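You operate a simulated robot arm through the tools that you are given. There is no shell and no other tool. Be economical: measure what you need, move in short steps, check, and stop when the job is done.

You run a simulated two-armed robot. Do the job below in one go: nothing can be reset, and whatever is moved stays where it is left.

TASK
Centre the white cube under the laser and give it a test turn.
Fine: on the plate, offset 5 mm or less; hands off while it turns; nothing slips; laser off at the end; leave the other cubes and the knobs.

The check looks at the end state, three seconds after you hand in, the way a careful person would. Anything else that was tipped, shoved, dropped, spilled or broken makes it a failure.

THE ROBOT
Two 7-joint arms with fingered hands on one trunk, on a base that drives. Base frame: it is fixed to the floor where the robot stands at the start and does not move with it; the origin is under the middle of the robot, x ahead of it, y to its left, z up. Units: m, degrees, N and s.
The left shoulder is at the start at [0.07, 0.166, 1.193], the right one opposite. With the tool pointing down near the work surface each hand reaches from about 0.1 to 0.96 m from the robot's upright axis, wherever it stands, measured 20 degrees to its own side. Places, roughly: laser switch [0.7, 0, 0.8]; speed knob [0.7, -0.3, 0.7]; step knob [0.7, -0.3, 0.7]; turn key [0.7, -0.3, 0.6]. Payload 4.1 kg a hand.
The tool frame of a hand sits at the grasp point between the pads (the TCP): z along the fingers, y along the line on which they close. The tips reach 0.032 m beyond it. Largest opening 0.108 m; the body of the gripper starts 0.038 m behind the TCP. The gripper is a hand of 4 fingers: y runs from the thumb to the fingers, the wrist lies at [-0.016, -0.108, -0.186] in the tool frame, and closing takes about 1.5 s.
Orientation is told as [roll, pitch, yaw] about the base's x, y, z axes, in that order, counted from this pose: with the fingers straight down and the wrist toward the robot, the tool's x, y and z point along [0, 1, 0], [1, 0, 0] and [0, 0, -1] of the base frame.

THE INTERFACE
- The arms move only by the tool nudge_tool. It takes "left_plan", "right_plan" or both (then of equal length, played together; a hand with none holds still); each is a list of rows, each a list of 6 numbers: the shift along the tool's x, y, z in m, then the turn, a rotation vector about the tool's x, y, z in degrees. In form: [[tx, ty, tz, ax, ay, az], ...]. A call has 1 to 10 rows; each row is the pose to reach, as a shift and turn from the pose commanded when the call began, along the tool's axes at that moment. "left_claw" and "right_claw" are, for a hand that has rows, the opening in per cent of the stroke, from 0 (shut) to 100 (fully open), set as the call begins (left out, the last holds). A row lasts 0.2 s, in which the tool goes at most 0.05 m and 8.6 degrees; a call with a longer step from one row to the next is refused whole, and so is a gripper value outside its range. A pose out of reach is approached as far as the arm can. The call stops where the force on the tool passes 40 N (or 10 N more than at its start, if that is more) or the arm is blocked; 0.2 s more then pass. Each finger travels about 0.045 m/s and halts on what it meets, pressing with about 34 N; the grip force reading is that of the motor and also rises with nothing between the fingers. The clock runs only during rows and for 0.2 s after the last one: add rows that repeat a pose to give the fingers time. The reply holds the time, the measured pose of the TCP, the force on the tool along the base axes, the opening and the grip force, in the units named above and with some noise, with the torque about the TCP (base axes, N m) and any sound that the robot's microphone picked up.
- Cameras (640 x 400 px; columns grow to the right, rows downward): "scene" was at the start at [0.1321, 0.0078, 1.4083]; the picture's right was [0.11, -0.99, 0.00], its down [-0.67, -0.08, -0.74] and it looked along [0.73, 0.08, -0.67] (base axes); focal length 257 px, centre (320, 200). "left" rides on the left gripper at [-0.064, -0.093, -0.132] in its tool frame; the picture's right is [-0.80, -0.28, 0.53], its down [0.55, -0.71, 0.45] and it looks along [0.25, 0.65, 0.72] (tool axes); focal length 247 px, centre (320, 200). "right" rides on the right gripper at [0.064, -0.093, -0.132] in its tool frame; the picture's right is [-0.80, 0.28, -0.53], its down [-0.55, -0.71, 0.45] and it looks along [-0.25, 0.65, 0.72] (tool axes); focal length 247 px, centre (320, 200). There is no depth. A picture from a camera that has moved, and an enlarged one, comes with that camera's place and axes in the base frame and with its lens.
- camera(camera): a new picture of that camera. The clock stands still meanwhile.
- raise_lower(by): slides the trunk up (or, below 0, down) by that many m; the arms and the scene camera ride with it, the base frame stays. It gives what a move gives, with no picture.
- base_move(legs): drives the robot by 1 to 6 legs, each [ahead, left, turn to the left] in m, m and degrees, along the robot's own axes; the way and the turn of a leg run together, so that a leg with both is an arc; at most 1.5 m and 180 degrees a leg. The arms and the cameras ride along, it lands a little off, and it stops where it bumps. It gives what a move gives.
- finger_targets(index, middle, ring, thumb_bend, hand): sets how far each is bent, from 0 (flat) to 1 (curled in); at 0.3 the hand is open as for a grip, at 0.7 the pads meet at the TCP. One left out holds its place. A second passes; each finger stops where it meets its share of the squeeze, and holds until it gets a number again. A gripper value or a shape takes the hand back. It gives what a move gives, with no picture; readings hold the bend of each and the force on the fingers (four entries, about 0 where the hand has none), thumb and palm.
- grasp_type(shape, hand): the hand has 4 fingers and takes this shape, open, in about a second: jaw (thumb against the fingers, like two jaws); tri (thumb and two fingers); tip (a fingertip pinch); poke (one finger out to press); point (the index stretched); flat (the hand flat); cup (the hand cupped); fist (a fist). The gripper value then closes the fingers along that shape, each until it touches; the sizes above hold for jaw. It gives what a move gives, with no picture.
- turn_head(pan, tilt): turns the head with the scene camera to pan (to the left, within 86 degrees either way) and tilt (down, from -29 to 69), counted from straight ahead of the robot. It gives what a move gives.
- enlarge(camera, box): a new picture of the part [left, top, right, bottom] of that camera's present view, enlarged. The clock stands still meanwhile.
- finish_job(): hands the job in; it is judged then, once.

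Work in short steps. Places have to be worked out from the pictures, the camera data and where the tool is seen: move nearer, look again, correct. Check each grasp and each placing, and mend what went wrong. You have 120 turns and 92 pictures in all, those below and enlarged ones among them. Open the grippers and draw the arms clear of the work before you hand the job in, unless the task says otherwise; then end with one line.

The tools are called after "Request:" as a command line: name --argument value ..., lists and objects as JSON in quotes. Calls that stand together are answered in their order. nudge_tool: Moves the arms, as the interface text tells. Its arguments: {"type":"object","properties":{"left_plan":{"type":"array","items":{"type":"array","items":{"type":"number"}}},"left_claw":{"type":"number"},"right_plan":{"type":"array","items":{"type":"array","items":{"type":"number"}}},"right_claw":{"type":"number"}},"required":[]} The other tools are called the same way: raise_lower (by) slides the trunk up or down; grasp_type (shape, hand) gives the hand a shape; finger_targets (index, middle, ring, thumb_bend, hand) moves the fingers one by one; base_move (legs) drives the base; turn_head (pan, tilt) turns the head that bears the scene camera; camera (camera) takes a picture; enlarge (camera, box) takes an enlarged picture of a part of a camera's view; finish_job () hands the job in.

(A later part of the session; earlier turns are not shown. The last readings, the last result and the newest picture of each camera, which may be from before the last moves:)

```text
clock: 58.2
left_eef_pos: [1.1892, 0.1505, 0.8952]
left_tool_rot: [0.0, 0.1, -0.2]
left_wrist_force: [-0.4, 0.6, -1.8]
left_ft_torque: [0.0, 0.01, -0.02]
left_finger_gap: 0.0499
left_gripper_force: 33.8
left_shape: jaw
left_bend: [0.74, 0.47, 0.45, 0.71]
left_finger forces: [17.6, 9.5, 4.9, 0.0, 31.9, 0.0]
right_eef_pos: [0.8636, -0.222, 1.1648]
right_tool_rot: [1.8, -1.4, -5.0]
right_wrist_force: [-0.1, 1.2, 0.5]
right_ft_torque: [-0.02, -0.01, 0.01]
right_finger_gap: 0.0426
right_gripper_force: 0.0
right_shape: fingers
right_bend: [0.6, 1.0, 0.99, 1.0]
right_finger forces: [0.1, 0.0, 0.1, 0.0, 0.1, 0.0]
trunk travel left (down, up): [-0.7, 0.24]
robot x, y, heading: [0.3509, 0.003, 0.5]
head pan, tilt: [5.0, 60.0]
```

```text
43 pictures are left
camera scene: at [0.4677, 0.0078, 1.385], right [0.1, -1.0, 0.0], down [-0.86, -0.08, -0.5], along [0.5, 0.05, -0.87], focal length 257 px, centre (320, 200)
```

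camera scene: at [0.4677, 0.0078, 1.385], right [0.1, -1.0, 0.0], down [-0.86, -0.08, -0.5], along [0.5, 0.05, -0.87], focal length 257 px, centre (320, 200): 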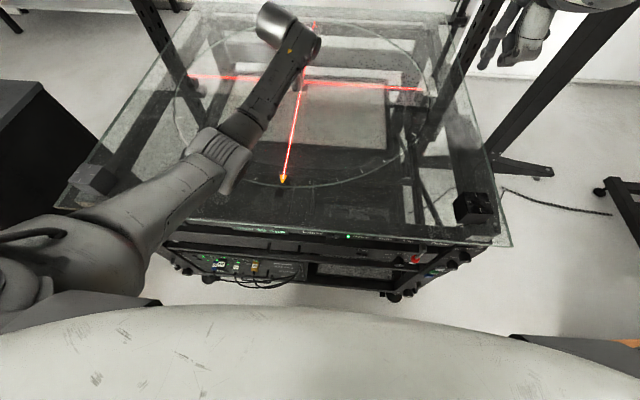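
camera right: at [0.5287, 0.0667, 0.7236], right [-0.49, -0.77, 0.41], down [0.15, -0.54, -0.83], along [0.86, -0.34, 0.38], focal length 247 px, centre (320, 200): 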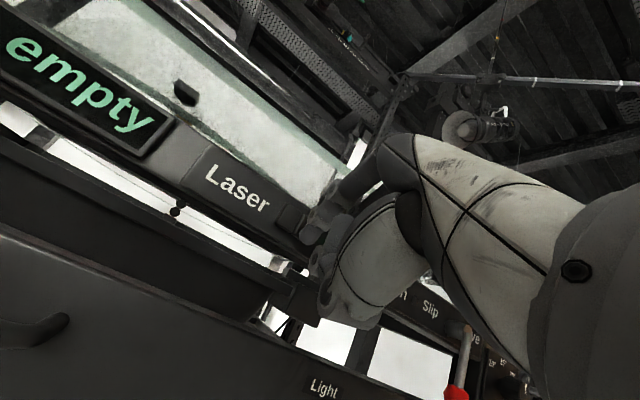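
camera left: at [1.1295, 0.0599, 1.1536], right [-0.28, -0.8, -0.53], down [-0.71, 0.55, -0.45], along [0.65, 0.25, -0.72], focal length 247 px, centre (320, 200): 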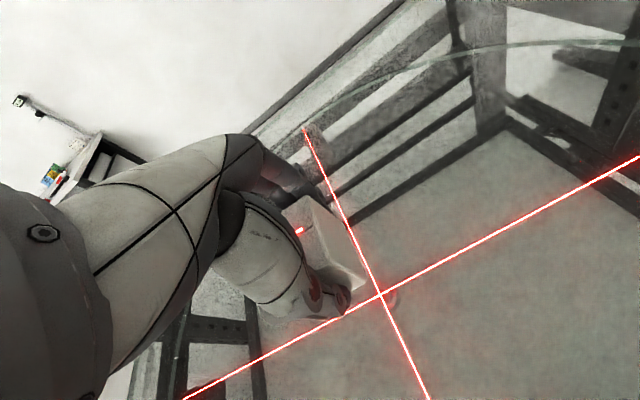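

The hand came back to z≈0.895 with the arm less stretched. I move to the planned spot [1.222, 0.1315] at a slightly higher level and look at the lines on the cube.

Request:
nudge_tool --left_plan '[[-0.01, 0.015, -0.015, 0, 0, 0], [-0.019, 0.033, -0.015, 0, 0, 0], [-0.019, 0.033, -0.015, 0, 0, 0]]'

Request:
enlarge --camera "left" --box '[250, 160, 450, 330]'

```text
clock: 59.0
left_eef_pos: [1.2225, 0.1319, 0.9103]
left_tool_rot: [-0.1, 0.0, -0.1]
left_wrist_force: [-0.8, 0.9, -2.0]
left_ft_torque: [-0.01, 0.0, 0.02]
left_finger_gap: 0.0498
left_gripper_force: 34.4
left_shape: jaw
left_bend: [0.74, 0.47, 0.45, 0.71]
left_finger forces: [17.5, 9.5, 4.8, 0.0, 31.8, 0.1]
right_eef_pos: [0.8631, -0.2192, 1.1658]
right_tool_rot: [1.8, -1.4, -4.9]
right_wrist_force: [-0.4, -0.6, 0.0]
right_ft_torque: [-0.02, -0.02, 0.0]
right_finger_gap: 0.0422
right_gripper_force: 0.0
right_shape: fingers
right_bend: [0.6, 1.0, 0.99, 1.0]
right_finger forces: [0.1, 0.0, 0.0, 0.0, 0.1, 0.0]
trunk travel left (down, up): [-0.7, 0.24]
robot x, y, heading: [0.3531, 0.002, 0.6]
head pan, tilt: [5.0, 60.0]
```

```text
2.35 times, centred on (350, 245) of left
camera zoom: at [1.1298, 0.0682, 1.0413], right [-0.28, -0.8, -0.53], down [-0.71, 0.55, -0.45], along [0.65, 0.25, -0.72], focal length 581 px, centre (249, 94)
```

zoom: 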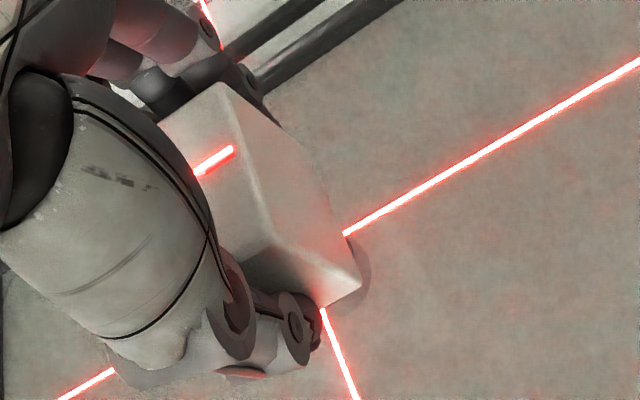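

Red lies on the tick, and the other line comes out at tool x≈0.0104 against the cube centre at ≈0.0115, so about 1 mm off. I lower slowly to the plate.

Request:
nudge_tool --left_plan '[[-0.001, 0, 0.007, 0, 0, 0], [-0.001, 0, 0.014, 0, 0, 0], [-0.001, 0, 0.019, 0, 0, 0], [-0.001, 0, 0.021, 0, 0, 0]]'

Request:
nudge_tool --left_plan '[[0, 0, 0.0015, 0, 0, 0], [0, 0, 0.003, 0, 0, 0]]'

```text
clock: 60.0
left_eef_pos: [1.2231, 0.1306, 0.8897]
left_tool_rot: [0.0, 0.0, -0.1]
left_wrist_force: [-0.3, 0.1, -1.1]
left_ft_torque: [-0.01, -0.06, 0.02]
left_finger_gap: 0.05
left_gripper_force: 34.0
left_shape: jaw
left_bend: [0.74, 0.47, 0.45, 0.71]
left_finger forces: [17.5, 9.5, 4.8, 0.0, 31.8, 0.1]
right_eef_pos: [0.8638, -0.2214, 1.1633]
right_tool_rot: [1.8, -1.3, -5.0]
right_wrist_force: [-0.7, -0.3, -0.1]
right_ft_torque: [-0.01, 0.02, 0.03]
right_finger_gap: 0.042
right_gripper_force: 0.1
right_shape: fingers
right_bend: [0.6, 1.0, 0.99, 1.0]
right_finger forces: [0.1, 0.1, 0.1, 0.0, 0.0, 0.0]
trunk travel left (down, up): [-0.7, 0.24]
robot x, y, heading: [0.3514, 0.0004, 0.5]
head pan, tilt: [5.0, 60.0]
```

```text
clock: 60.6
left_eef_pos: [1.2217, 0.1313, 0.8864]
left_tool_rot: [0.0, 0.1, -0.1]
left_wrist_force: [1.3, -0.3, 0.3]
left_ft_torque: [0.02, -0.02, -0.05]
left_finger_gap: 0.0497
left_gripper_force: 34.6
left_shape: jaw
left_bend: [0.74, 0.47, 0.45, 0.71]
left_finger forces: [17.6, 9.7, 5.0, 0.0, 31.7, 0.1]
right_eef_pos: [0.8634, -0.2211, 1.1651]
right_tool_rot: [1.8, -1.3, -4.8]
right_wrist_force: [0.5, -0.5, 0.4]
right_ft_torque: [0.02, -0.02, -0.04]
right_finger_gap: 0.0423
right_gripper_force: 0.0
right_shape: fingers
right_bend: [0.6, 1.0, 0.99, 1.0]
right_finger forces: [0.1, 0.0, 0.1, 0.1, 0.1, 0.0]
trunk travel left (down, up): [-0.7, 0.24]
robot x, y, heading: [0.3508, 0.0072, 0.4]
head pan, tilt: [5.0, 60.0]
```

The cube's weight is just coming off the wrist. I go down in millimetres to confirm contact.

Request:
nudge_tool --left_plan '[[0, 0, 0.001, 0, 0, 0], [0, 0, 0.002, 0, 0, 0]]'

Request:
enlarge --camera "left" --box '[250, 160, 450, 330]'

Request:
enlarge --camera "scene" --box '[180, 190, 420, 290]'

```text
clock: 61.2
left_eef_pos: [1.2208, 0.1312, 0.8869]
left_tool_rot: [0.0, -0.2, -0.1]
left_wrist_force: [-0.4, 0.5, 7.6]
left_ft_torque: [0.07, 0.05, 0.0]
left_finger_gap: 0.0498
left_gripper_force: 34.0
left_shape: jaw
left_bend: [0.74, 0.47, 0.45, 0.71]
left_finger forces: [17.4, 9.3, 4.7, 0.0, 33.1, 0.0]
right_eef_pos: [0.8623, -0.2218, 1.1661]
right_tool_rot: [1.8, -1.4, -4.9]
right_wrist_force: [0.2, 0.1, -0.1]
right_ft_torque: [0.01, 0.01, -0.03]
right_finger_gap: 0.0422
right_gripper_force: 0.1
right_shape: fingers
right_bend: [0.6, 1.0, 0.99, 1.0]
right_finger forces: [0.1, 0.0, 0.0, 0.0, 0.1, 0.1]
trunk travel left (down, up): [-0.7, 0.24]
robot x, y, heading: [0.3529, 0.0004, 0.8]
head pan, tilt: [5.0, 60.0]
```

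```text
2.35 times, centred on (350, 245) of left
camera zoom: at [1.1292, 0.0663, 1.0172], right [-0.28, -0.8, -0.53], down [-0.7, 0.55, -0.45], along [0.65, 0.25, -0.72], focal length 581 px, centre (249, 94)
```

zoom: 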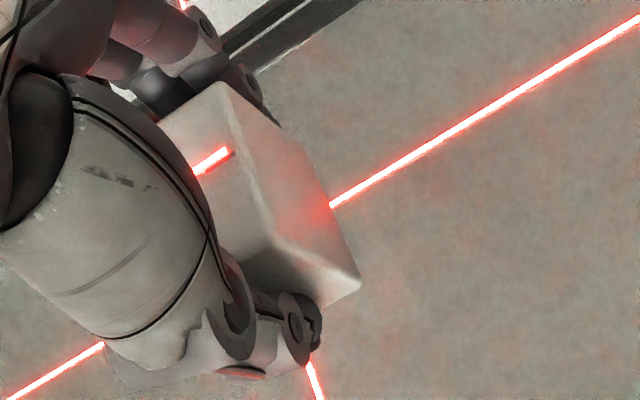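

```text
2.67 times, centred on (300, 240) of scene
camera zoom: at [0.4662, 0.0075, 1.3852], right [0.1, -1.0, 0.0], down [-0.86, -0.08, -0.5], along [0.5, 0.05, -0.87], focal length 685 px, centre (373, 93)
```

zoom: 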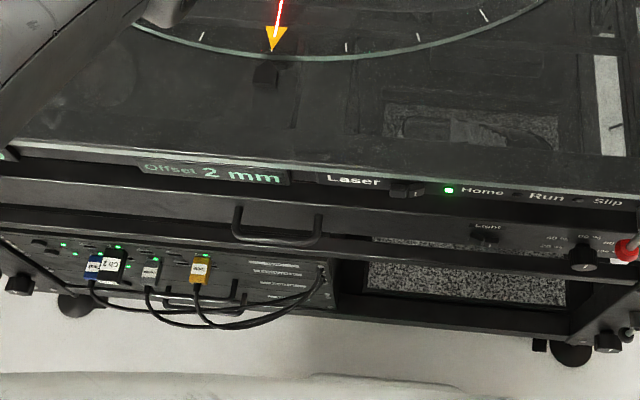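

Contact is confirmed (7.6 N) and the display reads Offset 2 mm. I relieve the pressure and open the hand.

Request:
nudge_tool --left_plan '[[0, 0, -0.0015, 0, 0, 0]]'

Request:
nudge_tool --left_plan '[[0, 0, 0, 0, 0, 0], [0, 0, 0, 0, 0, 0], [0, 0, 0, 0, 0, 0], [0, 0, 0, 0, 0, 0], [0, 0, 0, 0, 0, 0], [0, 0, 0, 0, 0, 0], [0, 0, 0, 0, 0, 0], [0, 0, 0, 0, 0, 0], [0, 0, 0, 0, 0, 0]]' --left_claw 100

Request:
enlarge --camera "scene" --box '[180, 190, 420, 290]'

```text
clock: 61.6
left_eef_pos: [1.2223, 0.1289, 0.887]
left_tool_rot: [0.1, -0.1, -0.1]
left_wrist_force: [0.6, 0.9, 5.1]
left_ft_torque: [0.05, -0.02, -0.02]
left_finger_gap: 0.05
left_gripper_force: 33.9
left_shape: jaw
left_bend: [0.74, 0.47, 0.45, 0.71]
left_finger forces: [18.0, 9.9, 5.1, 0.1, 32.1, 0.1]
right_eef_pos: [0.8628, -0.2219, 1.1636]
right_tool_rot: [1.8, -1.4, -4.8]
right_wrist_force: [0.4, 0.4, -0.3]
right_ft_torque: [0.03, 0.04, 0.01]
right_finger_gap: 0.0423
right_gripper_force: 0.1
right_shape: fingers
right_bend: [0.6, 1.0, 0.99, 1.0]
right_finger forces: [0.0, 0.1, 0.0, 0.1, 0.0, 0.0]
trunk travel left (down, up): [-0.7, 0.24]
robot x, y, heading: [0.353, 0.0035, 0.2]
head pan, tilt: [5.0, 60.0]
```

```text
clock: 63.6
left_eef_pos: [1.2231, 0.13, 0.8867]
left_tool_rot: [-0.2, 0.1, -0.1]
left_wrist_force: [-0.4, -0.4, -0.3]
left_ft_torque: [0.02, 0.01, -0.02]
left_finger_gap: 0.1078
left_gripper_force: 0.0
left_shape: jaw
left_bend: [0.3, 0.3, 0.3, 0.3]
left_finger forces: [0.0, 0.0, 0.0, 0.0, 0.0, 0.0]
right_eef_pos: [0.8636, -0.2206, 1.1647]
right_tool_rot: [1.8, -1.3, -4.9]
right_wrist_force: [0.3, 0.6, 0.1]
right_ft_torque: [0.01, 0.0, -0.02]
right_finger_gap: 0.0423
right_gripper_force: 0.1
right_shape: fingers
right_bend: [0.6, 1.0, 0.99, 1.0]
right_finger forces: [0.0, 0.0, 0.0, 0.0, 0.0, 0.0]
trunk travel left (down, up): [-0.7, 0.24]
robot x, y, heading: [0.3509, 0.0021, 0.5]
head pan, tilt: [5.0, 60.0]
```

```text
2.67 times, centred on (300, 240) of scene
camera zoom: at [0.4678, 0.0077, 1.3849], right [0.1, -1.0, 0.0], down [-0.86, -0.08, -0.5], along [0.5, 0.05, -0.87], focal length 685 px, centre (373, 93)
```

zoom: 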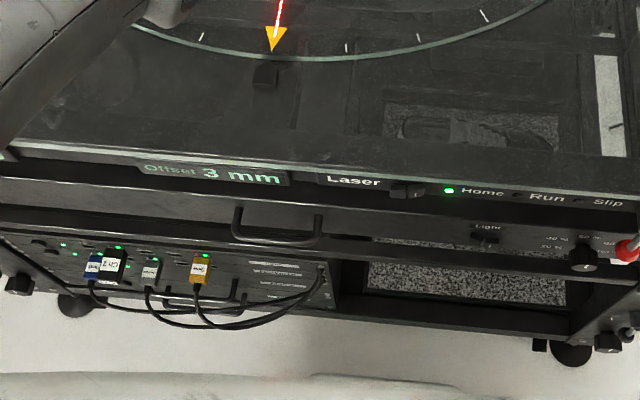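

Offset reads 3 mm after release. I lift the left hand straight up clear of the cube and look again.

Request:
nudge_tool --left_plan '[[0, 0, -0.02, 0, 0, 0], [0, 0, -0.05, 0, 0, 0], [0, 0, -0.09, 0, 0, 0], [0, 0, -0.13, 0, 0, 0], [0, 0, -0.17, 0, 0, 0], [0, 0, -0.2, 0, 0, 0]]'

Request:
camera --camera "left"

Request:
enlarge --camera "scene" --box '[180, 190, 420, 290]'

```text
clock: 65.0
left_eef_pos: [1.2225, 0.13, 1.087]
left_tool_rot: [0.0, 0.1, 0.0]
left_wrist_force: [0.2, -0.2, -0.3]
left_ft_torque: [-0.02, 0.0, 0.0]
left_finger_gap: 0.1074
left_gripper_force: 0.0
left_shape: jaw
left_bend: [0.3, 0.3, 0.3, 0.3]
left_finger forces: [0.0, 0.0, 0.0, 0.0, 0.0, 0.0]
right_eef_pos: [0.8634, -0.2215, 1.1648]
right_tool_rot: [1.8, -1.5, -4.9]
right_wrist_force: [-0.5, -0.2, -0.6]
right_ft_torque: [0.0, -0.01, 0.01]
right_finger_gap: 0.0422
right_gripper_force: 0.0
right_shape: fingers
right_bend: [0.6, 1.0, 0.99, 1.0]
right_finger forces: [0.1, 0.0, 0.1, 0.0, 0.0, 0.0]
trunk travel left (down, up): [-0.7, 0.24]
robot x, y, heading: [0.3533, 0.0034, 0.3]
head pan, tilt: [5.0, 60.0]
```

```text
38 pictures are left
camera left: at [1.1296, 0.0655, 1.218], right [-0.28, -0.8, -0.53], down [-0.71, 0.55, -0.45], along [0.65, 0.25, -0.72], focal length 247 px, centre (320, 200)
```

left: 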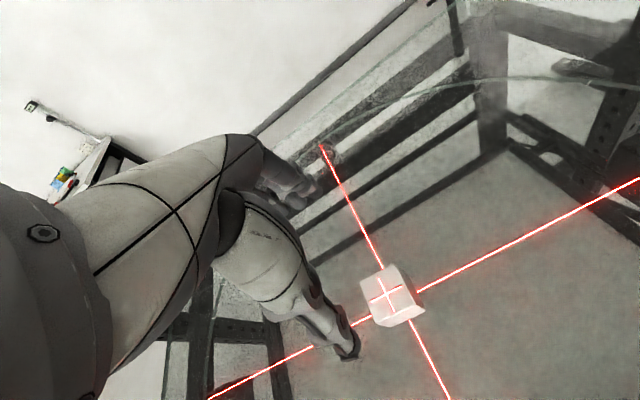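

```text
2.67 times, centred on (300, 240) of scene
camera zoom: at [0.4672, 0.0074, 1.3849], right [0.1, -1.0, 0.0], down [-0.86, -0.08, -0.5], along [0.5, 0.05, -0.87], focal length 685 px, centre (373, 93)
```

zoom: 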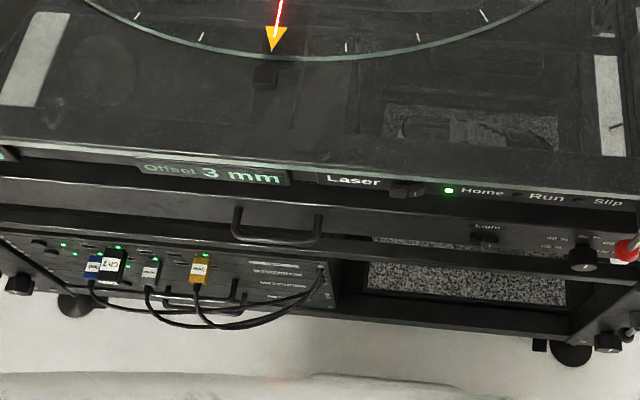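

Offset holds at 3 mm, and the cross lies on the cube's ticks. I draw the left arm up and back, then reverse the base to work the panel with the right hand.

Request:
nudge_tool --left_plan '[[0.02, -0.03, -0.02, 0, 0, 0], [0.04, -0.06, -0.04, 0, 0, 0], [0.06, -0.09, -0.06, 0, 0, 0], [0.08, -0.12, -0.08, 0, 0, 0], [0.1, -0.15, -0.1, 0, 0, 0], [0.12, -0.18, -0.12, 0, 0, 0], [0.14, -0.21, -0.14, 0, 0, 0], [0.16, -0.24, -0.15, 0, 0, 0]]'

Request:
base_move --legs '[[-0.55, 0, 0]]'

Request:
turn_head --pan -10 --tilt 40

Request:
camera --camera "scene"

```text
clock: 66.8
left_eef_pos: [0.9823, 0.2902, 1.2373]
left_tool_rot: [0.1, -0.1, -0.1]
left_wrist_force: [-0.8, 0.4, -0.4]
left_ft_torque: [0.04, 0.01, 0.04]
left_finger_gap: 0.1077
left_gripper_force: 0.2
left_shape: jaw
left_bend: [0.3, 0.3, 0.3, 0.3]
left_finger forces: [0.0, 0.0, 0.1, 0.0, 0.0, 0.1]
right_eef_pos: [0.8617, -0.2219, 1.1653]
right_tool_rot: [1.8, -1.5, -4.8]
right_wrist_force: [-0.1, 0.5, -0.3]
right_ft_torque: [-0.01, -0.01, 0.01]
right_finger_gap: 0.0424
right_gripper_force: 0.1
right_shape: fingers
right_bend: [0.6, 1.0, 0.99, 1.0]
right_finger forces: [0.0, 0.0, 0.0, 0.0, 0.0, 0.0]
trunk travel left (down, up): [-0.7, 0.24]
robot x, y, heading: [0.3529, 0.0013, 0.1]
head pan, tilt: [5.0, 60.0]
```

```text
clock: 70.0
left_eef_pos: [0.4272, 0.2846, 1.2358]
left_tool_rot: [0.0, -0.1, -0.3]
left_wrist_force: [-0.4, 0.6, -0.1]
left_ft_torque: [-0.02, 0.02, 0.0]
left_finger_gap: 0.1077
left_gripper_force: 0.1
left_shape: jaw
left_bend: [0.3, 0.3, 0.3, 0.3]
left_finger forces: [0.0, 0.0, 0.0, 0.0, 0.0, 0.0]
right_eef_pos: [0.3036, -0.227, 1.164]
right_tool_rot: [1.8, -1.3, -5.2]
right_wrist_force: [-0.2, -0.1, 0.2]
right_ft_torque: [0.02, -0.02, 0.01]
right_finger_gap: 0.0425
right_gripper_force: 0.1
right_shape: fingers
right_bend: [0.6, 1.0, 0.99, 1.0]
right_finger forces: [0.0, 0.1, 0.0, 0.0, 0.0, 0.0]
trunk travel left (down, up): [-0.7, 0.24]
robot x, y, heading: [-0.2053, -0.0046, 0.2]
head pan, tilt: [5.0, 60.0]
```

```text
clock: 70.9
left_eef_pos: [0.4261, 0.2844, 1.2364]
left_tool_rot: [0.0, -0.1, -0.3]
left_wrist_force: [0.5, 1.4, 0.2]
left_ft_torque: [0.04, 0.0, 0.0]
left_finger_gap: 0.1073
left_gripper_force: 0.0
left_shape: jaw
left_bend: [0.3, 0.3, 0.3, 0.3]
left_finger forces: [0.0, 0.0, 0.0, 0.1, 0.0, 0.0]
right_eef_pos: [0.3032, -0.2269, 1.1645]
right_tool_rot: [1.8, -1.4, -5.2]
right_wrist_force: [0.4, -0.4, -0.3]
right_ft_torque: [0.01, -0.01, 0.04]
right_finger_gap: 0.0425
right_gripper_force: 0.0
right_shape: fingers
right_bend: [0.6, 1.0, 0.99, 1.0]
right_finger forces: [0.0, 0.1, 0.0, 0.0, 0.0, 0.1]
trunk travel left (down, up): [-0.7, 0.24]
robot x, y, heading: [-0.2054, -0.0028, 0.4]
head pan, tilt: [-10.0, 40.0]
```

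```text
36 pictures are left
camera scene: at [-0.0743, -0.017, 1.4116], right [-0.17, -0.99, 0.0], down [-0.63, 0.11, -0.77], along [0.75, -0.13, -0.64], focal length 257 px, centre (320, 200)
```

scene: 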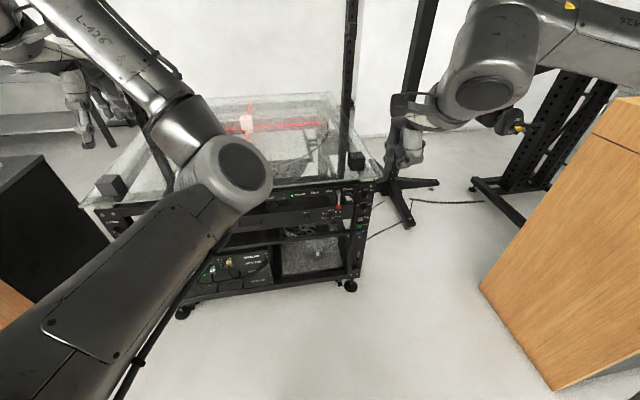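

The right panel is in view. I zoom there to fix the Turn key by stereo.

Request:
enlarge --camera "scene" --box '[310, 170, 390, 250]'

```text
5.00 times, centred on (350, 210) of scene
camera zoom: at [-0.0743, -0.017, 1.4116], right [-0.17, -0.99, 0.0], down [-0.63, 0.11, -0.77], along [0.75, -0.13, -0.64], focal length 1285 px, centre (170, 150)
```

zoom: 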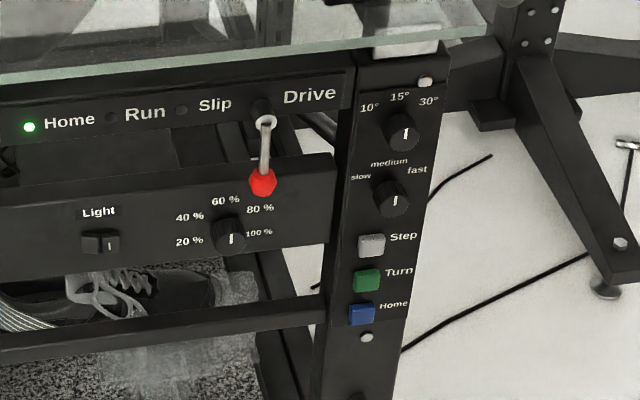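

Turn key at about [0.705, -0.331, 0.568]. The Drive lever is above and to the left of it, clear of my path. I lower the trunk 0.4 m and bring the right hand down and forward while pitching it up.

Request:
raise_lower --by -0.4

Request:
nudge_tool --right_plan '[[-0.014, 0.026, 0.02, -6, 0, 0], [-0.028, 0.052, 0.04, -12, 0, 0], [-0.043, 0.079, 0.06, -18, 0, 0], [-0.057, 0.105, 0.08, -24, 0, 0], [-0.071, 0.13, 0.1, -30, 0, 0], [-0.086, 0.158, 0.12, -36, 0, 0]]'

```text
clock: 74.7
left_eef_pos: [0.4251, 0.2844, 0.8369]
left_tool_rot: [0.0, 0.1, -0.3]
left_wrist_force: [-0.1, 0.0, 0.0]
left_ft_torque: [0.02, -0.03, 0.0]
left_finger_gap: 0.108
left_gripper_force: 0.0
left_shape: jaw
left_bend: [0.3, 0.3, 0.3, 0.3]
left_finger forces: [0.0, 0.1, 0.0, 0.0, 0.0, 0.0]
right_eef_pos: [0.3025, -0.2263, 0.7655]
right_tool_rot: [1.8, -1.4, -5.2]
right_wrist_force: [0.2, 0.2, 0.1]
right_ft_torque: [0.01, -0.01, -0.01]
right_finger_gap: 0.042
right_gripper_force: 0.0
right_shape: fingers
right_bend: [0.6, 1.0, 0.99, 1.0]
right_finger forces: [0.0, 0.0, 0.0, 0.0, 0.0, 0.1]
trunk travel left (down, up): [-0.3, 0.64]
robot x, y, heading: [-0.2046, -0.0008, 0.1]
head pan, tilt: [-10.0, 40.0]
```

```text
clock: 76.1
left_eef_pos: [0.4257, 0.2837, 0.8364]
left_tool_rot: [-0.1, 0.0, -0.3]
left_wrist_force: [0.3, -0.3, 0.2]
left_ft_torque: [-0.03, 0.0, 0.02]
left_finger_gap: 0.1076
left_gripper_force: 0.0
left_shape: jaw
left_bend: [0.3, 0.3, 0.3, 0.3]
left_finger forces: [0.1, 0.0, 0.0, 0.0, 0.0, 0.1]
right_eef_pos: [0.4549, -0.3232, 0.6478]
right_tool_rot: [2.3, -37.5, -6.5]
right_wrist_force: [-0.2, 0.2, -0.4]
right_ft_torque: [-0.03, 0.01, 0.0]
right_finger_gap: 0.0421
right_gripper_force: 0.1
right_shape: fingers
right_bend: [0.6, 1.0, 0.99, 1.0]
right_finger forces: [0.0, 0.0, 0.0, 0.0, 0.0, 0.0]
trunk travel left (down, up): [-0.3, 0.64]
robot x, y, heading: [-0.2092, 0.0004, 0.1]
head pan, tilt: [-10.0, 40.0]
```

No reach problem. I continue forward and finish the pitch to about -70°.

Request:
nudge_tool --right_plan '[[0, 0.0125, 0.03, -6.6, 0, 0], [-0.001, 0.025, 0.06, -13.2, 0, 0], [-0.001, 0.0375, 0.09, -19.8, 0, 0], [-0.002, 0.05, 0.12, -26.4, 0, 0], [-0.002, 0.0626, 0.149, -33, 0, 0]]'

Request:
camera --camera "right"

```text
clock: 77.3
left_eef_pos: [0.427, 0.2845, 0.8341]
left_tool_rot: [-0.2, 0.2, -0.4]
left_wrist_force: [0.2, 0.6, -0.2]
left_ft_torque: [-0.03, 0.06, -0.02]
left_finger_gap: 0.1079
left_gripper_force: 0.1
left_shape: jaw
left_bend: [0.3, 0.3, 0.3, 0.3]
left_finger forces: [0.1, 0.0, 0.1, 0.1, 0.0, 0.0]
right_eef_pos: [0.5946, -0.3631, 0.5627]
right_tool_rot: [6.2, -69.9, -9.8]
right_wrist_force: [-0.2, 1.3, -0.3]
right_ft_torque: [-0.04, -0.06, -0.05]
right_finger_gap: 0.0426
right_gripper_force: 0.1
right_shape: fingers
right_bend: [0.6, 1.0, 0.99, 1.0]
right_finger forces: [0.0, 0.0, 0.0, 0.0, 0.0, 0.0]
right hand out of reach, approached as far as the arm can: row 1, 2, 3, 4, 5
trunk travel left (down, up): [-0.3, 0.64]
robot x, y, heading: [-0.205, -0.0021, -0.0]
head pan, tilt: [-10.0, 40.0]
```

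```text
34 pictures are left
camera right: at [0.445, -0.2868, 0.5226], right [-0.46, -0.78, 0.42], down [0.14, -0.53, -0.84], along [0.88, -0.32, 0.36], focal length 247 px, centre (320, 200)
```

right: 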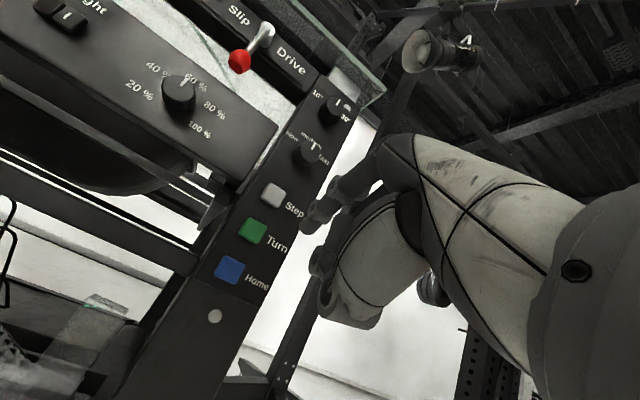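

The Turn key works out to [0.713, -0.334, 0.558], in agreement across three views. The fingertip is at about [0.633, -0.358, 0.571]. I go to a spot 2.5 cm in front of the key.

Request:
nudge_tool --right_plan '[[0.0275, 0.004, 0.0, 2, 0, 0], [0.0275, 0.004, 0.026, 2, 0, 0], [0.0275, 0.004, 0.05, 2, 0, 0]]'

Request:
enlarge --camera "right" --box '[200, 150, 360, 270]'

```text
clock: 78.1
left_eef_pos: [0.4256, 0.2842, 0.8362]
left_tool_rot: [0.0, 0.0, -0.2]
left_wrist_force: [0.6, 0.4, -0.4]
left_ft_torque: [0.01, 0.02, 0.0]
left_finger_gap: 0.1078
left_gripper_force: 0.0
left_shape: jaw
left_bend: [0.3, 0.3, 0.3, 0.3]
left_finger forces: [0.0, 0.0, 0.1, 0.0, 0.0, 0.1]
right_eef_pos: [0.6491, -0.3531, 0.552]
right_tool_rot: [6.0, -68.2, -9.3]
right_wrist_force: [0.4, 0.2, -0.6]
right_ft_torque: [-0.01, -0.02, -0.02]
right_finger_gap: 0.0422
right_gripper_force: 0.0
right_shape: fingers
right_bend: [0.6, 1.0, 0.99, 1.0]
right_finger forces: [0.0, 0.1, 0.1, 0.0, 0.0, 0.0]
right hand out of reach, approached as far as the arm can: row 1, 2, 3
trunk travel left (down, up): [-0.3, 0.64]
robot x, y, heading: [-0.2087, -0.0008, 0.4]
head pan, tilt: [-10.0, 40.0]
```

```text
3.33 times, centred on (280, 210) of right
camera zoom: at [0.4982, -0.2777, 0.5176], right [-0.44, -0.79, 0.43], down [0.12, -0.53, -0.84], along [0.89, -0.32, 0.33], focal length 823 px, centre (453, 167)
```

zoom: 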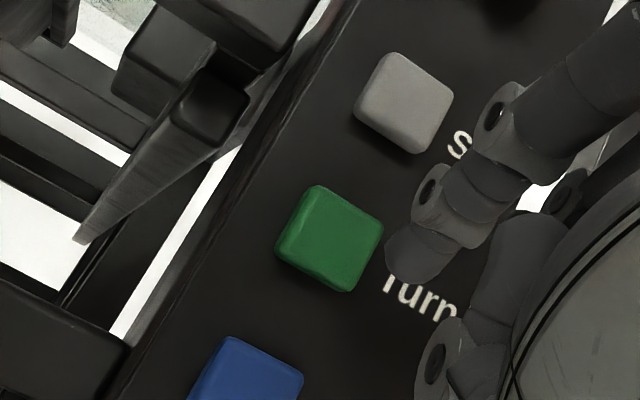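

The tip needs about 14 mm more toward +y. I relax the pitch 6° to regain reach and shift sideways.

Request:
nudge_tool --right_plan '[[0, 0, -0.005, 6, 0, 0], [0.007, 0.002, -0.005, 6, 0, 0], [0.014, 0.003, -0.005, 6, 0, 0]]'

Request:
enlarge --camera "right" --box '[200, 150, 360, 270]'

```text
clock: 78.9
left_eef_pos: [0.4243, 0.2852, 0.8365]
left_tool_rot: [0.0, 0.0, -0.3]
left_wrist_force: [-0.6, -1.0, -0.9]
left_ft_torque: [-0.01, 0.0, 0.02]
left_finger_gap: 0.1077
left_gripper_force: 0.1
left_shape: jaw
left_bend: [0.3, 0.3, 0.3, 0.3]
left_finger forces: [0.0, 0.1, 0.0, 0.0, 0.1, 0.0]
right_eef_pos: [0.6498, -0.3529, 0.5566]
right_tool_rot: [4.5, -62.2, -8.0]
right_wrist_force: [-0.4, -0.3, 0.3]
right_ft_torque: [0.03, -0.02, -0.01]
right_finger_gap: 0.0423
right_gripper_force: 0.2
right_shape: fingers
right_bend: [0.6, 1.0, 0.99, 1.0]
right_finger forces: [0.1, 0.1, 0.0, 0.0, 0.0, 0.0]
right hand out of reach, approached as far as the arm can: row 1, 2, 3
trunk travel left (down, up): [-0.3, 0.64]
robot x, y, heading: [-0.2055, -0.0024, 0.2]
head pan, tilt: [-10.0, 40.0]
```

```text
3.33 times, centred on (280, 210) of right
camera zoom: at [0.4962, -0.2768, 0.5398], right [-0.4, -0.79, 0.47], down [0.03, -0.52, -0.85], along [0.92, -0.33, 0.23], focal length 823 px, centre (453, 167)
```

zoom: 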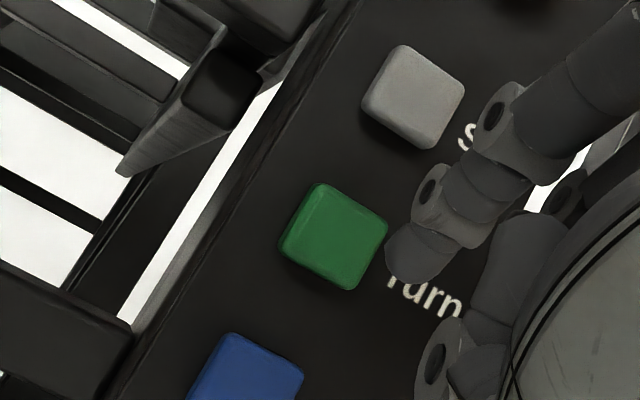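

The arm won't move further left from here, so I shift the base 14 mm to the left instead.

Request:
base_move --legs '[[0, 0.014, 0]]'

Request:
enlarge --camera "right" --box '[200, 150, 360, 270]'

```text
clock: 79.7
left_eef_pos: [0.4249, 0.2994, 0.8359]
left_tool_rot: [-0.1, 0.0, -0.3]
left_wrist_force: [0.3, 1.1, -0.7]
left_ft_torque: [0.0, 0.0, 0.0]
left_finger_gap: 0.1078
left_gripper_force: 0.1
left_shape: jaw
left_bend: [0.3, 0.3, 0.3, 0.3]
left_finger forces: [0.0, 0.1, 0.1, 0.0, 0.0, 0.0]
right_eef_pos: [0.6494, -0.3386, 0.5576]
right_tool_rot: [4.3, -62.2, -8.2]
right_wrist_force: [-0.3, -0.4, 0.3]
right_ft_torque: [0.03, 0.06, 0.0]
right_finger_gap: 0.0422
right_gripper_force: 0.0
right_shape: fingers
right_bend: [0.6, 1.0, 0.99, 1.0]
right_finger forces: [0.0, 0.0, 0.1, 0.0, 0.0, 0.0]
trunk travel left (down, up): [-0.3, 0.64]
robot x, y, heading: [-0.2067, 0.0127, 0.2]
head pan, tilt: [-10.0, 40.0]
```

```text
3.33 times, centred on (280, 210) of right
camera zoom: at [0.4962, -0.2621, 0.5402], right [-0.4, -0.79, 0.47], down [0.03, -0.52, -0.85], along [0.92, -0.32, 0.23], focal length 823 px, centre (453, 167)
```

zoom: 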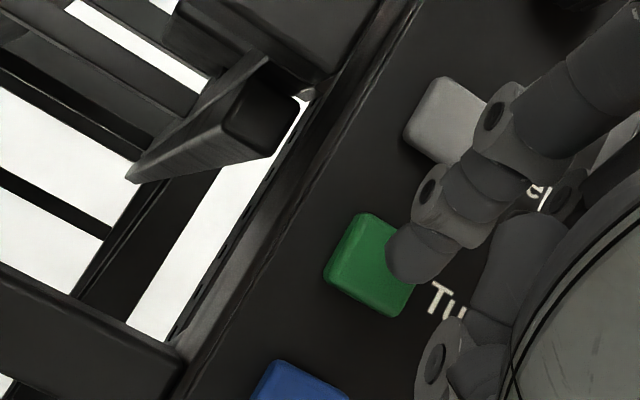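

The tip now lines up with the green key. I press forward in small steps.

Request:
nudge_tool --right_plan '[[0.001, 0.003, 0.007, 0, 0, 0], [0.002, 0.005, 0.013, 0, 0, 0], [0.003, 0.006, 0.018, 0, 0, 0]]'

Request:
enlarge --camera "right" --box '[200, 150, 360, 270]'

```text
clock: 80.5
left_eef_pos: [0.4249, 0.299, 0.8366]
left_tool_rot: [0.0, 0.0, -0.3]
left_wrist_force: [0.1, -0.4, 0.4]
left_ft_torque: [0.0, 0.02, 0.0]
left_finger_gap: 0.1077
left_gripper_force: 0.0
left_shape: jaw
left_bend: [0.3, 0.3, 0.3, 0.3]
left_finger forces: [0.0, 0.0, 0.0, 0.0, 0.0, 0.0]
right_eef_pos: [0.6682, -0.3379, 0.5544]
right_tool_rot: [4.6, -62.2, -8.3]
right_wrist_force: [-2.4, 0.4, 0.5]
right_ft_torque: [0.03, -0.01, 0.04]
right_finger_gap: 0.0419
right_gripper_force: 1.1
right_shape: fingers
right_bend: [0.6, 1.0, 0.99, 1.0]
right_finger forces: [1.8, 0.0, 0.0, 0.0, 0.0, 0.1]
trunk travel left (down, up): [-0.3, 0.64]
robot x, y, heading: [-0.2123, 0.0111, 0.2]
head pan, tilt: [-10.0, 40.0]
heard: click
```

```text
3.33 times, centred on (280, 210) of right
camera zoom: at [0.5146, -0.2607, 0.537], right [-0.4, -0.79, 0.47], down [0.03, -0.52, -0.85], along [0.92, -0.33, 0.23], focal length 823 px, centre (453, 167)
```

zoom: 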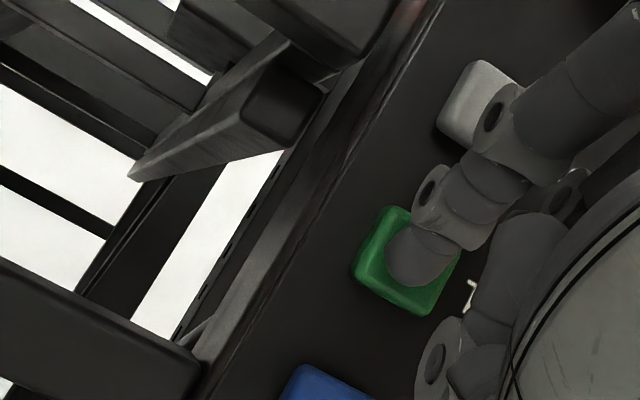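

A click was heard, so the key is pressed. I back off and watch the panel to see whether the plate runs.

Request:
nudge_tool --right_plan '[[0, -0.003, -0.012, 0, 0, 0], [0, -0.006, -0.024, 0, 0, 0]]'

Request:
turn_head --pan 0 --tilt 25

Request:
camera --camera "scene"

```text
clock: 81.0
left_eef_pos: [0.4246, 0.2996, 0.8363]
left_tool_rot: [0.0, 0.0, -0.4]
left_wrist_force: [0.5, 0.1, 0.1]
left_ft_torque: [0.0, -0.01, -0.03]
left_finger_gap: 0.1077
left_gripper_force: 0.2
left_shape: jaw
left_bend: [0.3, 0.3, 0.3, 0.3]
left_finger forces: [0.0, 0.0, 0.0, 0.1, 0.1, 0.1]
right_eef_pos: [0.6432, -0.3348, 0.5616]
right_tool_rot: [4.7, -62.2, -8.0]
right_wrist_force: [0.6, 0.6, 0.7]
right_ft_torque: [0.0, 0.02, 0.02]
right_finger_gap: 0.0424
right_gripper_force: 0.0
right_shape: fingers
right_bend: [0.6, 1.0, 0.99, 1.0]
right_finger forces: [0.1, 0.1, 0.1, 0.0, 0.0, 0.1]
trunk travel left (down, up): [-0.3, 0.64]
robot x, y, heading: [-0.2069, 0.0142, 0.5]
head pan, tilt: [-10.0, 40.0]
```

```text
clock: 81.8
left_eef_pos: [0.4255, 0.2983, 0.836]
left_tool_rot: [0.0, 0.0, -0.2]
left_wrist_force: [-0.3, -0.2, -0.3]
left_ft_torque: [0.01, -0.02, -0.01]
left_finger_gap: 0.1078
left_gripper_force: 0.1
left_shape: jaw
left_bend: [0.3, 0.3, 0.3, 0.3]
left_finger forces: [0.1, 0.0, 0.0, 0.0, 0.1, 0.0]
right_eef_pos: [0.6446, -0.337, 0.5606]
right_tool_rot: [4.6, -62.2, -8.0]
right_wrist_force: [0.2, -0.4, 0.4]
right_ft_torque: [-0.02, 0.0, -0.03]
right_finger_gap: 0.0424
right_gripper_force: 0.0
right_shape: fingers
right_bend: [0.6, 1.0, 0.99, 1.0]
right_finger forces: [0.0, 0.1, 0.0, 0.0, 0.0, 0.0]
trunk travel left (down, up): [-0.3, 0.64]
robot x, y, heading: [-0.207, 0.013, 0.4]
head pan, tilt: [0.0, 25.0]
```

```text
29 pictures are left
camera scene: at [-0.0661, 0.0121, 1.0349], right [0.0, -1.0, 0.0], down [-0.42, 0.0, -0.91], along [0.91, 0.0, -0.42], focal length 257 px, centre (320, 200)
```

scene: 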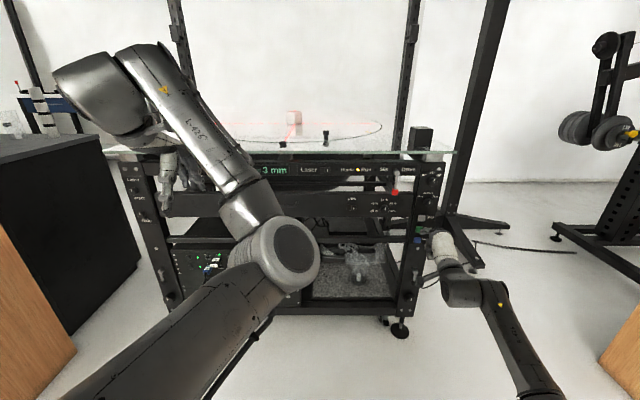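

The Run lamp is lit and the plate is turning, both hands clear. I let time pass without touching anything.

Request:
nudge_tool --right_plan '[[0, 0, 0, 0, 0, 0], [0, 0, 0, 0, 0, 0], [0, 0, 0, 0, 0, 0], [0, 0, 0, 0, 0, 0], [0, 0, 0, 0, 0, 0], [0, 0, 0, 0, 0, 0], [0, 0, 0, 0, 0, 0], [0, 0, 0, 0, 0, 0], [0, 0, 0, 0, 0, 0], [0, 0, 0, 0, 0, 0]]'

Request:
nudge_tool --right_plan '[[0, 0, 0, 0, 0, 0], [0, 0, 0, 0, 0, 0], [0, 0, 0, 0, 0, 0], [0, 0, 0, 0, 0, 0], [0, 0, 0, 0, 0, 0], [0, 0, 0, 0, 0, 0], [0, 0, 0, 0, 0, 0], [0, 0, 0, 0, 0, 0], [0, 0, 0, 0, 0, 0], [0, 0, 0, 0, 0, 0]]'

Request:
enlarge --camera "scene" --box '[230, 90, 450, 220]'

```text
clock: 84.0
left_eef_pos: [0.4246, 0.3, 0.8368]
left_tool_rot: [0.0, 0.0, -0.3]
left_wrist_force: [0.4, 0.9, 1.0]
left_ft_torque: [0.03, 0.0, -0.03]
left_finger_gap: 0.1076
left_gripper_force: 0.1
left_shape: jaw
left_bend: [0.3, 0.3, 0.3, 0.3]
left_finger forces: [0.0, 0.0, 0.1, 0.1, 0.1, 0.0]
right_eef_pos: [0.6446, -0.3374, 0.5606]
right_tool_rot: [4.7, -62.2, -8.0]
right_wrist_force: [0.0, -0.3, -0.5]
right_ft_torque: [0.01, 0.02, 0.03]
right_finger_gap: 0.0421
right_gripper_force: 0.0
right_shape: fingers
right_bend: [0.6, 1.0, 0.99, 1.0]
right_finger forces: [0.1, 0.0, 0.0, 0.0, 0.0, 0.0]
trunk travel left (down, up): [-0.3, 0.64]
robot x, y, heading: [-0.2065, 0.0096, -0.1]
head pan, tilt: [0.0, 25.0]
```

```text
clock: 86.2
left_eef_pos: [0.4251, 0.2982, 0.8365]
left_tool_rot: [0.1, 0.0, -0.3]
left_wrist_force: [-0.1, 0.6, -1.0]
left_ft_torque: [0.01, -0.02, -0.03]
left_finger_gap: 0.1079
left_gripper_force: 0.1
left_shape: jaw
left_bend: [0.3, 0.3, 0.3, 0.3]
left_finger forces: [0.0, 0.0, 0.0, 0.0, 0.0, 0.0]
right_eef_pos: [0.644, -0.3371, 0.5608]
right_tool_rot: [4.5, -62.2, -8.0]
right_wrist_force: [0.1, 0.4, 0.6]
right_ft_torque: [0.04, 0.04, 0.0]
right_finger_gap: 0.0423
right_gripper_force: 0.1
right_shape: fingers
right_bend: [0.6, 1.0, 0.99, 1.0]
right_finger forces: [0.0, 0.1, 0.0, 0.1, 0.0, 0.0]
trunk travel left (down, up): [-0.3, 0.64]
robot x, y, heading: [-0.2115, 0.0136, 0.7]
head pan, tilt: [0.0, 25.0]
```

```text
2.91 times, centred on (340, 155) of scene
camera zoom: at [-0.0661, 0.0121, 1.035], right [0.0, -1.0, 0.0], down [-0.42, 0.0, -0.91], along [0.91, 0.0, -0.42], focal length 747 px, centre (262, 331)
```

zoom: 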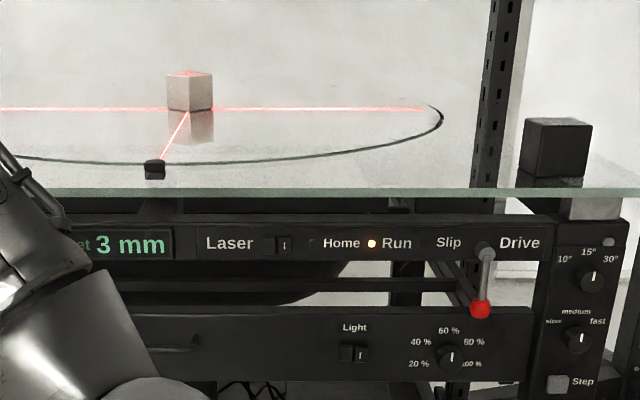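

Still 3 mm, Run lit, Slip dark. I keep waiting.

Request:
nudge_tool --right_plan '[[0, 0, 0, 0, 0, 0], [0, 0, 0, 0, 0, 0], [0, 0, 0, 0, 0, 0], [0, 0, 0, 0, 0, 0], [0, 0, 0, 0, 0, 0], [0, 0, 0, 0, 0, 0], [0, 0, 0, 0, 0, 0], [0, 0, 0, 0, 0, 0], [0, 0, 0, 0, 0, 0], [0, 0, 0, 0, 0, 0]]'

Request:
nudge_tool --right_plan '[[0, 0, 0, 0, 0, 0], [0, 0, 0, 0, 0, 0], [0, 0, 0, 0, 0, 0], [0, 0, 0, 0, 0, 0], [0, 0, 0, 0, 0, 0], [0, 0, 0, 0, 0, 0], [0, 0, 0, 0, 0, 0], [0, 0, 0, 0, 0, 0], [0, 0, 0, 0, 0, 0], [0, 0, 0, 0, 0, 0]]'

Request:
nudge_tool --right_plan '[[0, 0, 0, 0, 0, 0], [0, 0, 0, 0, 0, 0], [0, 0, 0, 0, 0, 0], [0, 0, 0, 0, 0, 0], [0, 0, 0, 0, 0, 0], [0, 0, 0, 0, 0, 0], [0, 0, 0, 0, 0, 0], [0, 0, 0, 0, 0, 0], [0, 0, 0, 0, 0, 0], [0, 0, 0, 0, 0, 0]]'

Request:
enlarge --camera "scene" --box '[200, 90, 450, 220]'

```text
clock: 88.4
left_eef_pos: [0.4261, 0.2987, 0.8371]
left_tool_rot: [0.0, 0.0, -0.3]
left_wrist_force: [0.3, 0.3, -0.8]
left_ft_torque: [-0.02, -0.03, -0.03]
left_finger_gap: 0.1076
left_gripper_force: 0.1
left_shape: jaw
left_bend: [0.3, 0.3, 0.3, 0.3]
left_finger forces: [0.0, 0.1, 0.0, 0.0, 0.1, 0.1]
right_eef_pos: [0.6442, -0.3366, 0.5609]
right_tool_rot: [4.7, -62.2, -8.0]
right_wrist_force: [0.7, -0.3, -0.6]
right_ft_torque: [0.02, 0.0, 0.01]
right_finger_gap: 0.0425
right_gripper_force: 0.1
right_shape: fingers
right_bend: [0.6, 1.0, 0.99, 1.0]
right_finger forces: [0.0, 0.0, 0.0, 0.0, 0.0, 0.0]
trunk travel left (down, up): [-0.3, 0.64]
robot x, y, heading: [-0.2099, 0.0151, 0.3]
head pan, tilt: [0.0, 25.0]
```

```text
clock: 90.6
left_eef_pos: [0.4245, 0.2992, 0.8369]
left_tool_rot: [0.0, 0.0, -0.3]
left_wrist_force: [-0.1, 0.1, -0.6]
left_ft_torque: [0.01, 0.0, 0.0]
left_finger_gap: 0.1075
left_gripper_force: 0.0
left_shape: jaw
left_bend: [0.3, 0.3, 0.3, 0.3]
left_finger forces: [0.0, 0.1, 0.1, 0.0, 0.1, 0.0]
right_eef_pos: [0.6453, -0.3363, 0.5609]
right_tool_rot: [4.4, -62.2, -8.0]
right_wrist_force: [0.2, -0.6, -0.9]
right_ft_torque: [0.0, 0.02, 0.01]
right_finger_gap: 0.0424
right_gripper_force: 0.1
right_shape: fingers
right_bend: [0.6, 1.0, 0.99, 1.0]
right_finger forces: [0.0, 0.1, 0.1, 0.0, 0.1, 0.0]
trunk travel left (down, up): [-0.3, 0.64]
robot x, y, heading: [-0.2068, 0.0126, 0.4]
head pan, tilt: [0.0, 25.0]
```

```text
clock: 92.8
left_eef_pos: [0.4252, 0.2984, 0.8376]
left_tool_rot: [0.0, -0.1, -0.3]
left_wrist_force: [-0.5, -0.7, 1.1]
left_ft_torque: [0.0, 0.04, 0.04]
left_finger_gap: 0.1077
left_gripper_force: 0.0
left_shape: jaw
left_bend: [0.3, 0.3, 0.3, 0.3]
left_finger forces: [0.1, 0.0, 0.0, 0.1, 0.0, 0.1]
right_eef_pos: [0.6449, -0.337, 0.5609]
right_tool_rot: [4.6, -62.2, -8.0]
right_wrist_force: [0.5, 0.1, -0.1]
right_ft_torque: [-0.01, 0.03, -0.01]
right_finger_gap: 0.0421
right_gripper_force: 0.0
right_shape: fingers
right_bend: [0.6, 1.0, 0.99, 1.0]
right_finger forces: [0.0, 0.0, 0.1, 0.1, 0.1, 0.0]
trunk travel left (down, up): [-0.3, 0.64]
robot x, y, heading: [-0.207, 0.0098, 0.3]
head pan, tilt: [0.0, 25.0]
```

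```text
2.56 times, centred on (325, 155) of scene
camera zoom: at [-0.0661, 0.0121, 1.035], right [0.0, -1.0, 0.0], down [-0.42, 0.0, -0.91], along [0.91, 0.0, -0.42], focal length 658 px, centre (307, 315)
```

zoom: 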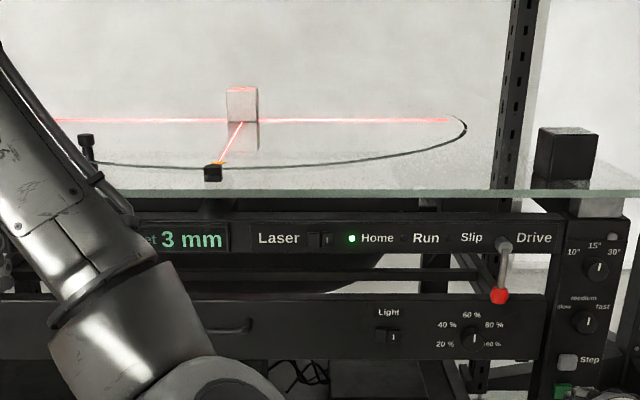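

The turn is complete: Home is lit, Run and Slip are dark, and Offset still reads 3 mm. Now the laser goes off: I retract the right hand, raise the trunk and move across to the Laser switch.

Request:
nudge_tool --right_plan '[[-0.002, -0.015, -0.029, 0, 0, 0], [-0.005, -0.031, -0.059, 0, 0, 0], [-0.007, -0.046, -0.088, 0, 0, 0]]'

Request:
raise_lower --by 0.22

Request:
nudge_tool --right_plan '[[0.042, -0.0, 0.0, 0, 0, 0], [0.084, 0, 0, 0, 0, 0], [0.126, 0, 0, 0, 0, 0], [0.168, 0, 0, 0, 0, 0], [0.21, 0, 0, 0, 0, 0], [0.252, 0, 0, 0, 0, 0], [0.294, 0, 0, 0, 0, 0], [0.33, 0, 0, 0, 0, 0]]'

```text
clock: 93.6
left_eef_pos: [0.425, 0.2988, 0.8383]
left_tool_rot: [0.1, 0.0, -0.4]
left_wrist_force: [-0.1, 0.0, 0.9]
left_ft_torque: [-0.03, 0.0, -0.03]
left_finger_gap: 0.1079
left_gripper_force: 0.1
left_shape: jaw
left_bend: [0.3, 0.3, 0.3, 0.3]
left_finger forces: [0.0, 0.0, 0.0, 0.0, 0.0, 0.0]
right_eef_pos: [0.5467, -0.3355, 0.5607]
right_tool_rot: [4.9, -62.2, -7.9]
right_wrist_force: [0.1, 0.2, -0.8]
right_ft_torque: [-0.01, 0.02, -0.02]
right_finger_gap: 0.0421
right_gripper_force: 0.1
right_shape: fingers
right_bend: [0.6, 1.0, 0.99, 1.0]
right_finger forces: [0.1, 0.1, 0.0, 0.1, 0.0, 0.0]
trunk travel left (down, up): [-0.3, 0.64]
robot x, y, heading: [-0.2097, 0.0105, 0.5]
head pan, tilt: [0.0, 25.0]
```

```text
clock: 96.0
left_eef_pos: [0.4257, 0.2993, 1.0569]
left_tool_rot: [0.0, 0.0, -0.2]
left_wrist_force: [0.5, -0.8, -0.1]
left_ft_torque: [0.03, 0.0, 0.02]
left_finger_gap: 0.1079
left_gripper_force: 0.0
left_shape: jaw
left_bend: [0.3, 0.3, 0.3, 0.3]
left_finger forces: [0.0, 0.1, 0.0, 0.0, 0.2, 0.0]
right_eef_pos: [0.5471, -0.3364, 0.7814]
right_tool_rot: [4.8, -62.3, -8.0]
right_wrist_force: [0.3, 0.4, 0.0]
right_ft_torque: [0.02, 0.0, 0.01]
right_finger_gap: 0.042
right_gripper_force: 0.1
right_shape: fingers
right_bend: [0.6, 1.0, 0.99, 1.0]
right_finger forces: [0.0, 0.0, 0.0, 0.1, 0.0, 0.1]
trunk travel left (down, up): [-0.52, 0.42]
robot x, y, heading: [-0.2089, 0.0139, 0.3]
head pan, tilt: [0.0, 25.0]
```

```text
clock: 97.8
left_eef_pos: [0.4267, 0.2997, 1.0564]
left_tool_rot: [0.0, 0.1, -0.3]
left_wrist_force: [0.2, 0.0, 0.1]
left_ft_torque: [0.0, -0.01, -0.02]
left_finger_gap: 0.1078
left_gripper_force: 0.1
left_shape: jaw
left_bend: [0.3, 0.3, 0.3, 0.3]
left_finger forces: [0.0, 0.0, 0.0, 0.1, 0.1, 0.1]
right_eef_pos: [0.6207, -0.1722, 0.7843]
right_tool_rot: [12.0, -61.3, -2.8]
right_wrist_force: [0.1, -0.1, -0.1]
right_ft_torque: [0.0, -0.01, 0.01]
right_finger_gap: 0.0422
right_gripper_force: 0.0
right_shape: fingers
right_bend: [0.6, 1.0, 0.99, 1.0]
right_finger forces: [0.0, 0.0, 0.0, 0.0, 0.0, 0.1]
right hand out of reach, approached as far as the arm can: row 1, 2, 3, 4, 5, 6, 7, 8
trunk travel left (down, up): [-0.52, 0.42]
robot x, y, heading: [-0.207, 0.0156, 0.3]
head pan, tilt: [0.0, 25.0]
```

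The arm stops at y=-0.17. I use the base instead: back 5 cm and left 18 cm. Then I look.

Request:
base_move --legs '[[-0.05, 0, 0], [0, 0.175, 0]]'

Request:
camera --camera "right"

```text
clock: 99.8
left_eef_pos: [0.3748, 0.4779, 1.0559]
left_tool_rot: [-0.1, 0.0, -0.3]
left_wrist_force: [0.4, 1.2, 0.2]
left_ft_torque: [-0.02, 0.01, 0.02]
left_finger_gap: 0.1079
left_gripper_force: 0.0
left_shape: jaw
left_bend: [0.3, 0.3, 0.3, 0.3]
left_finger forces: [0.0, 0.0, 0.0, 0.0, 0.1, 0.1]
right_eef_pos: [0.569, 0.0074, 0.7853]
right_tool_rot: [12.0, -61.3, -2.8]
right_wrist_force: [0.6, 0.9, -0.6]
right_ft_torque: [-0.01, -0.01, -0.04]
right_finger_gap: 0.0422
right_gripper_force: 0.2
right_shape: fingers
right_bend: [0.6, 1.0, 0.99, 1.0]
right_finger forces: [0.1, 0.0, 0.1, 0.1, 0.0, 0.0]
trunk travel left (down, up): [-0.52, 0.42]
robot x, y, heading: [-0.2544, 0.1935, 0.0]
head pan, tilt: [0.0, 25.0]
```

```text
26 pictures are left
camera right: at [0.4019, 0.0506, 0.7729], right [-0.22, -0.88, 0.42], down [0.12, -0.45, -0.88], along [0.97, -0.14, 0.21], focal length 247 px, centre (320, 200)
```

right: 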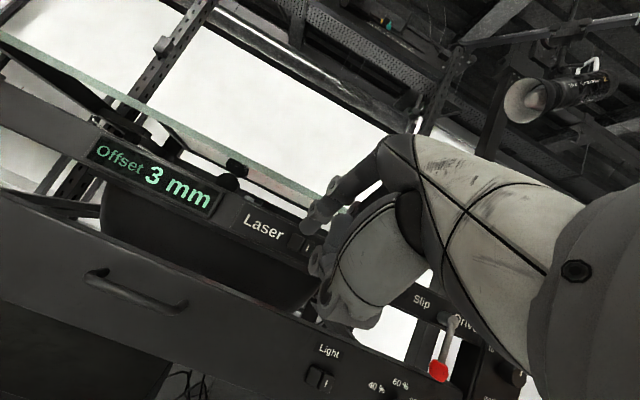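

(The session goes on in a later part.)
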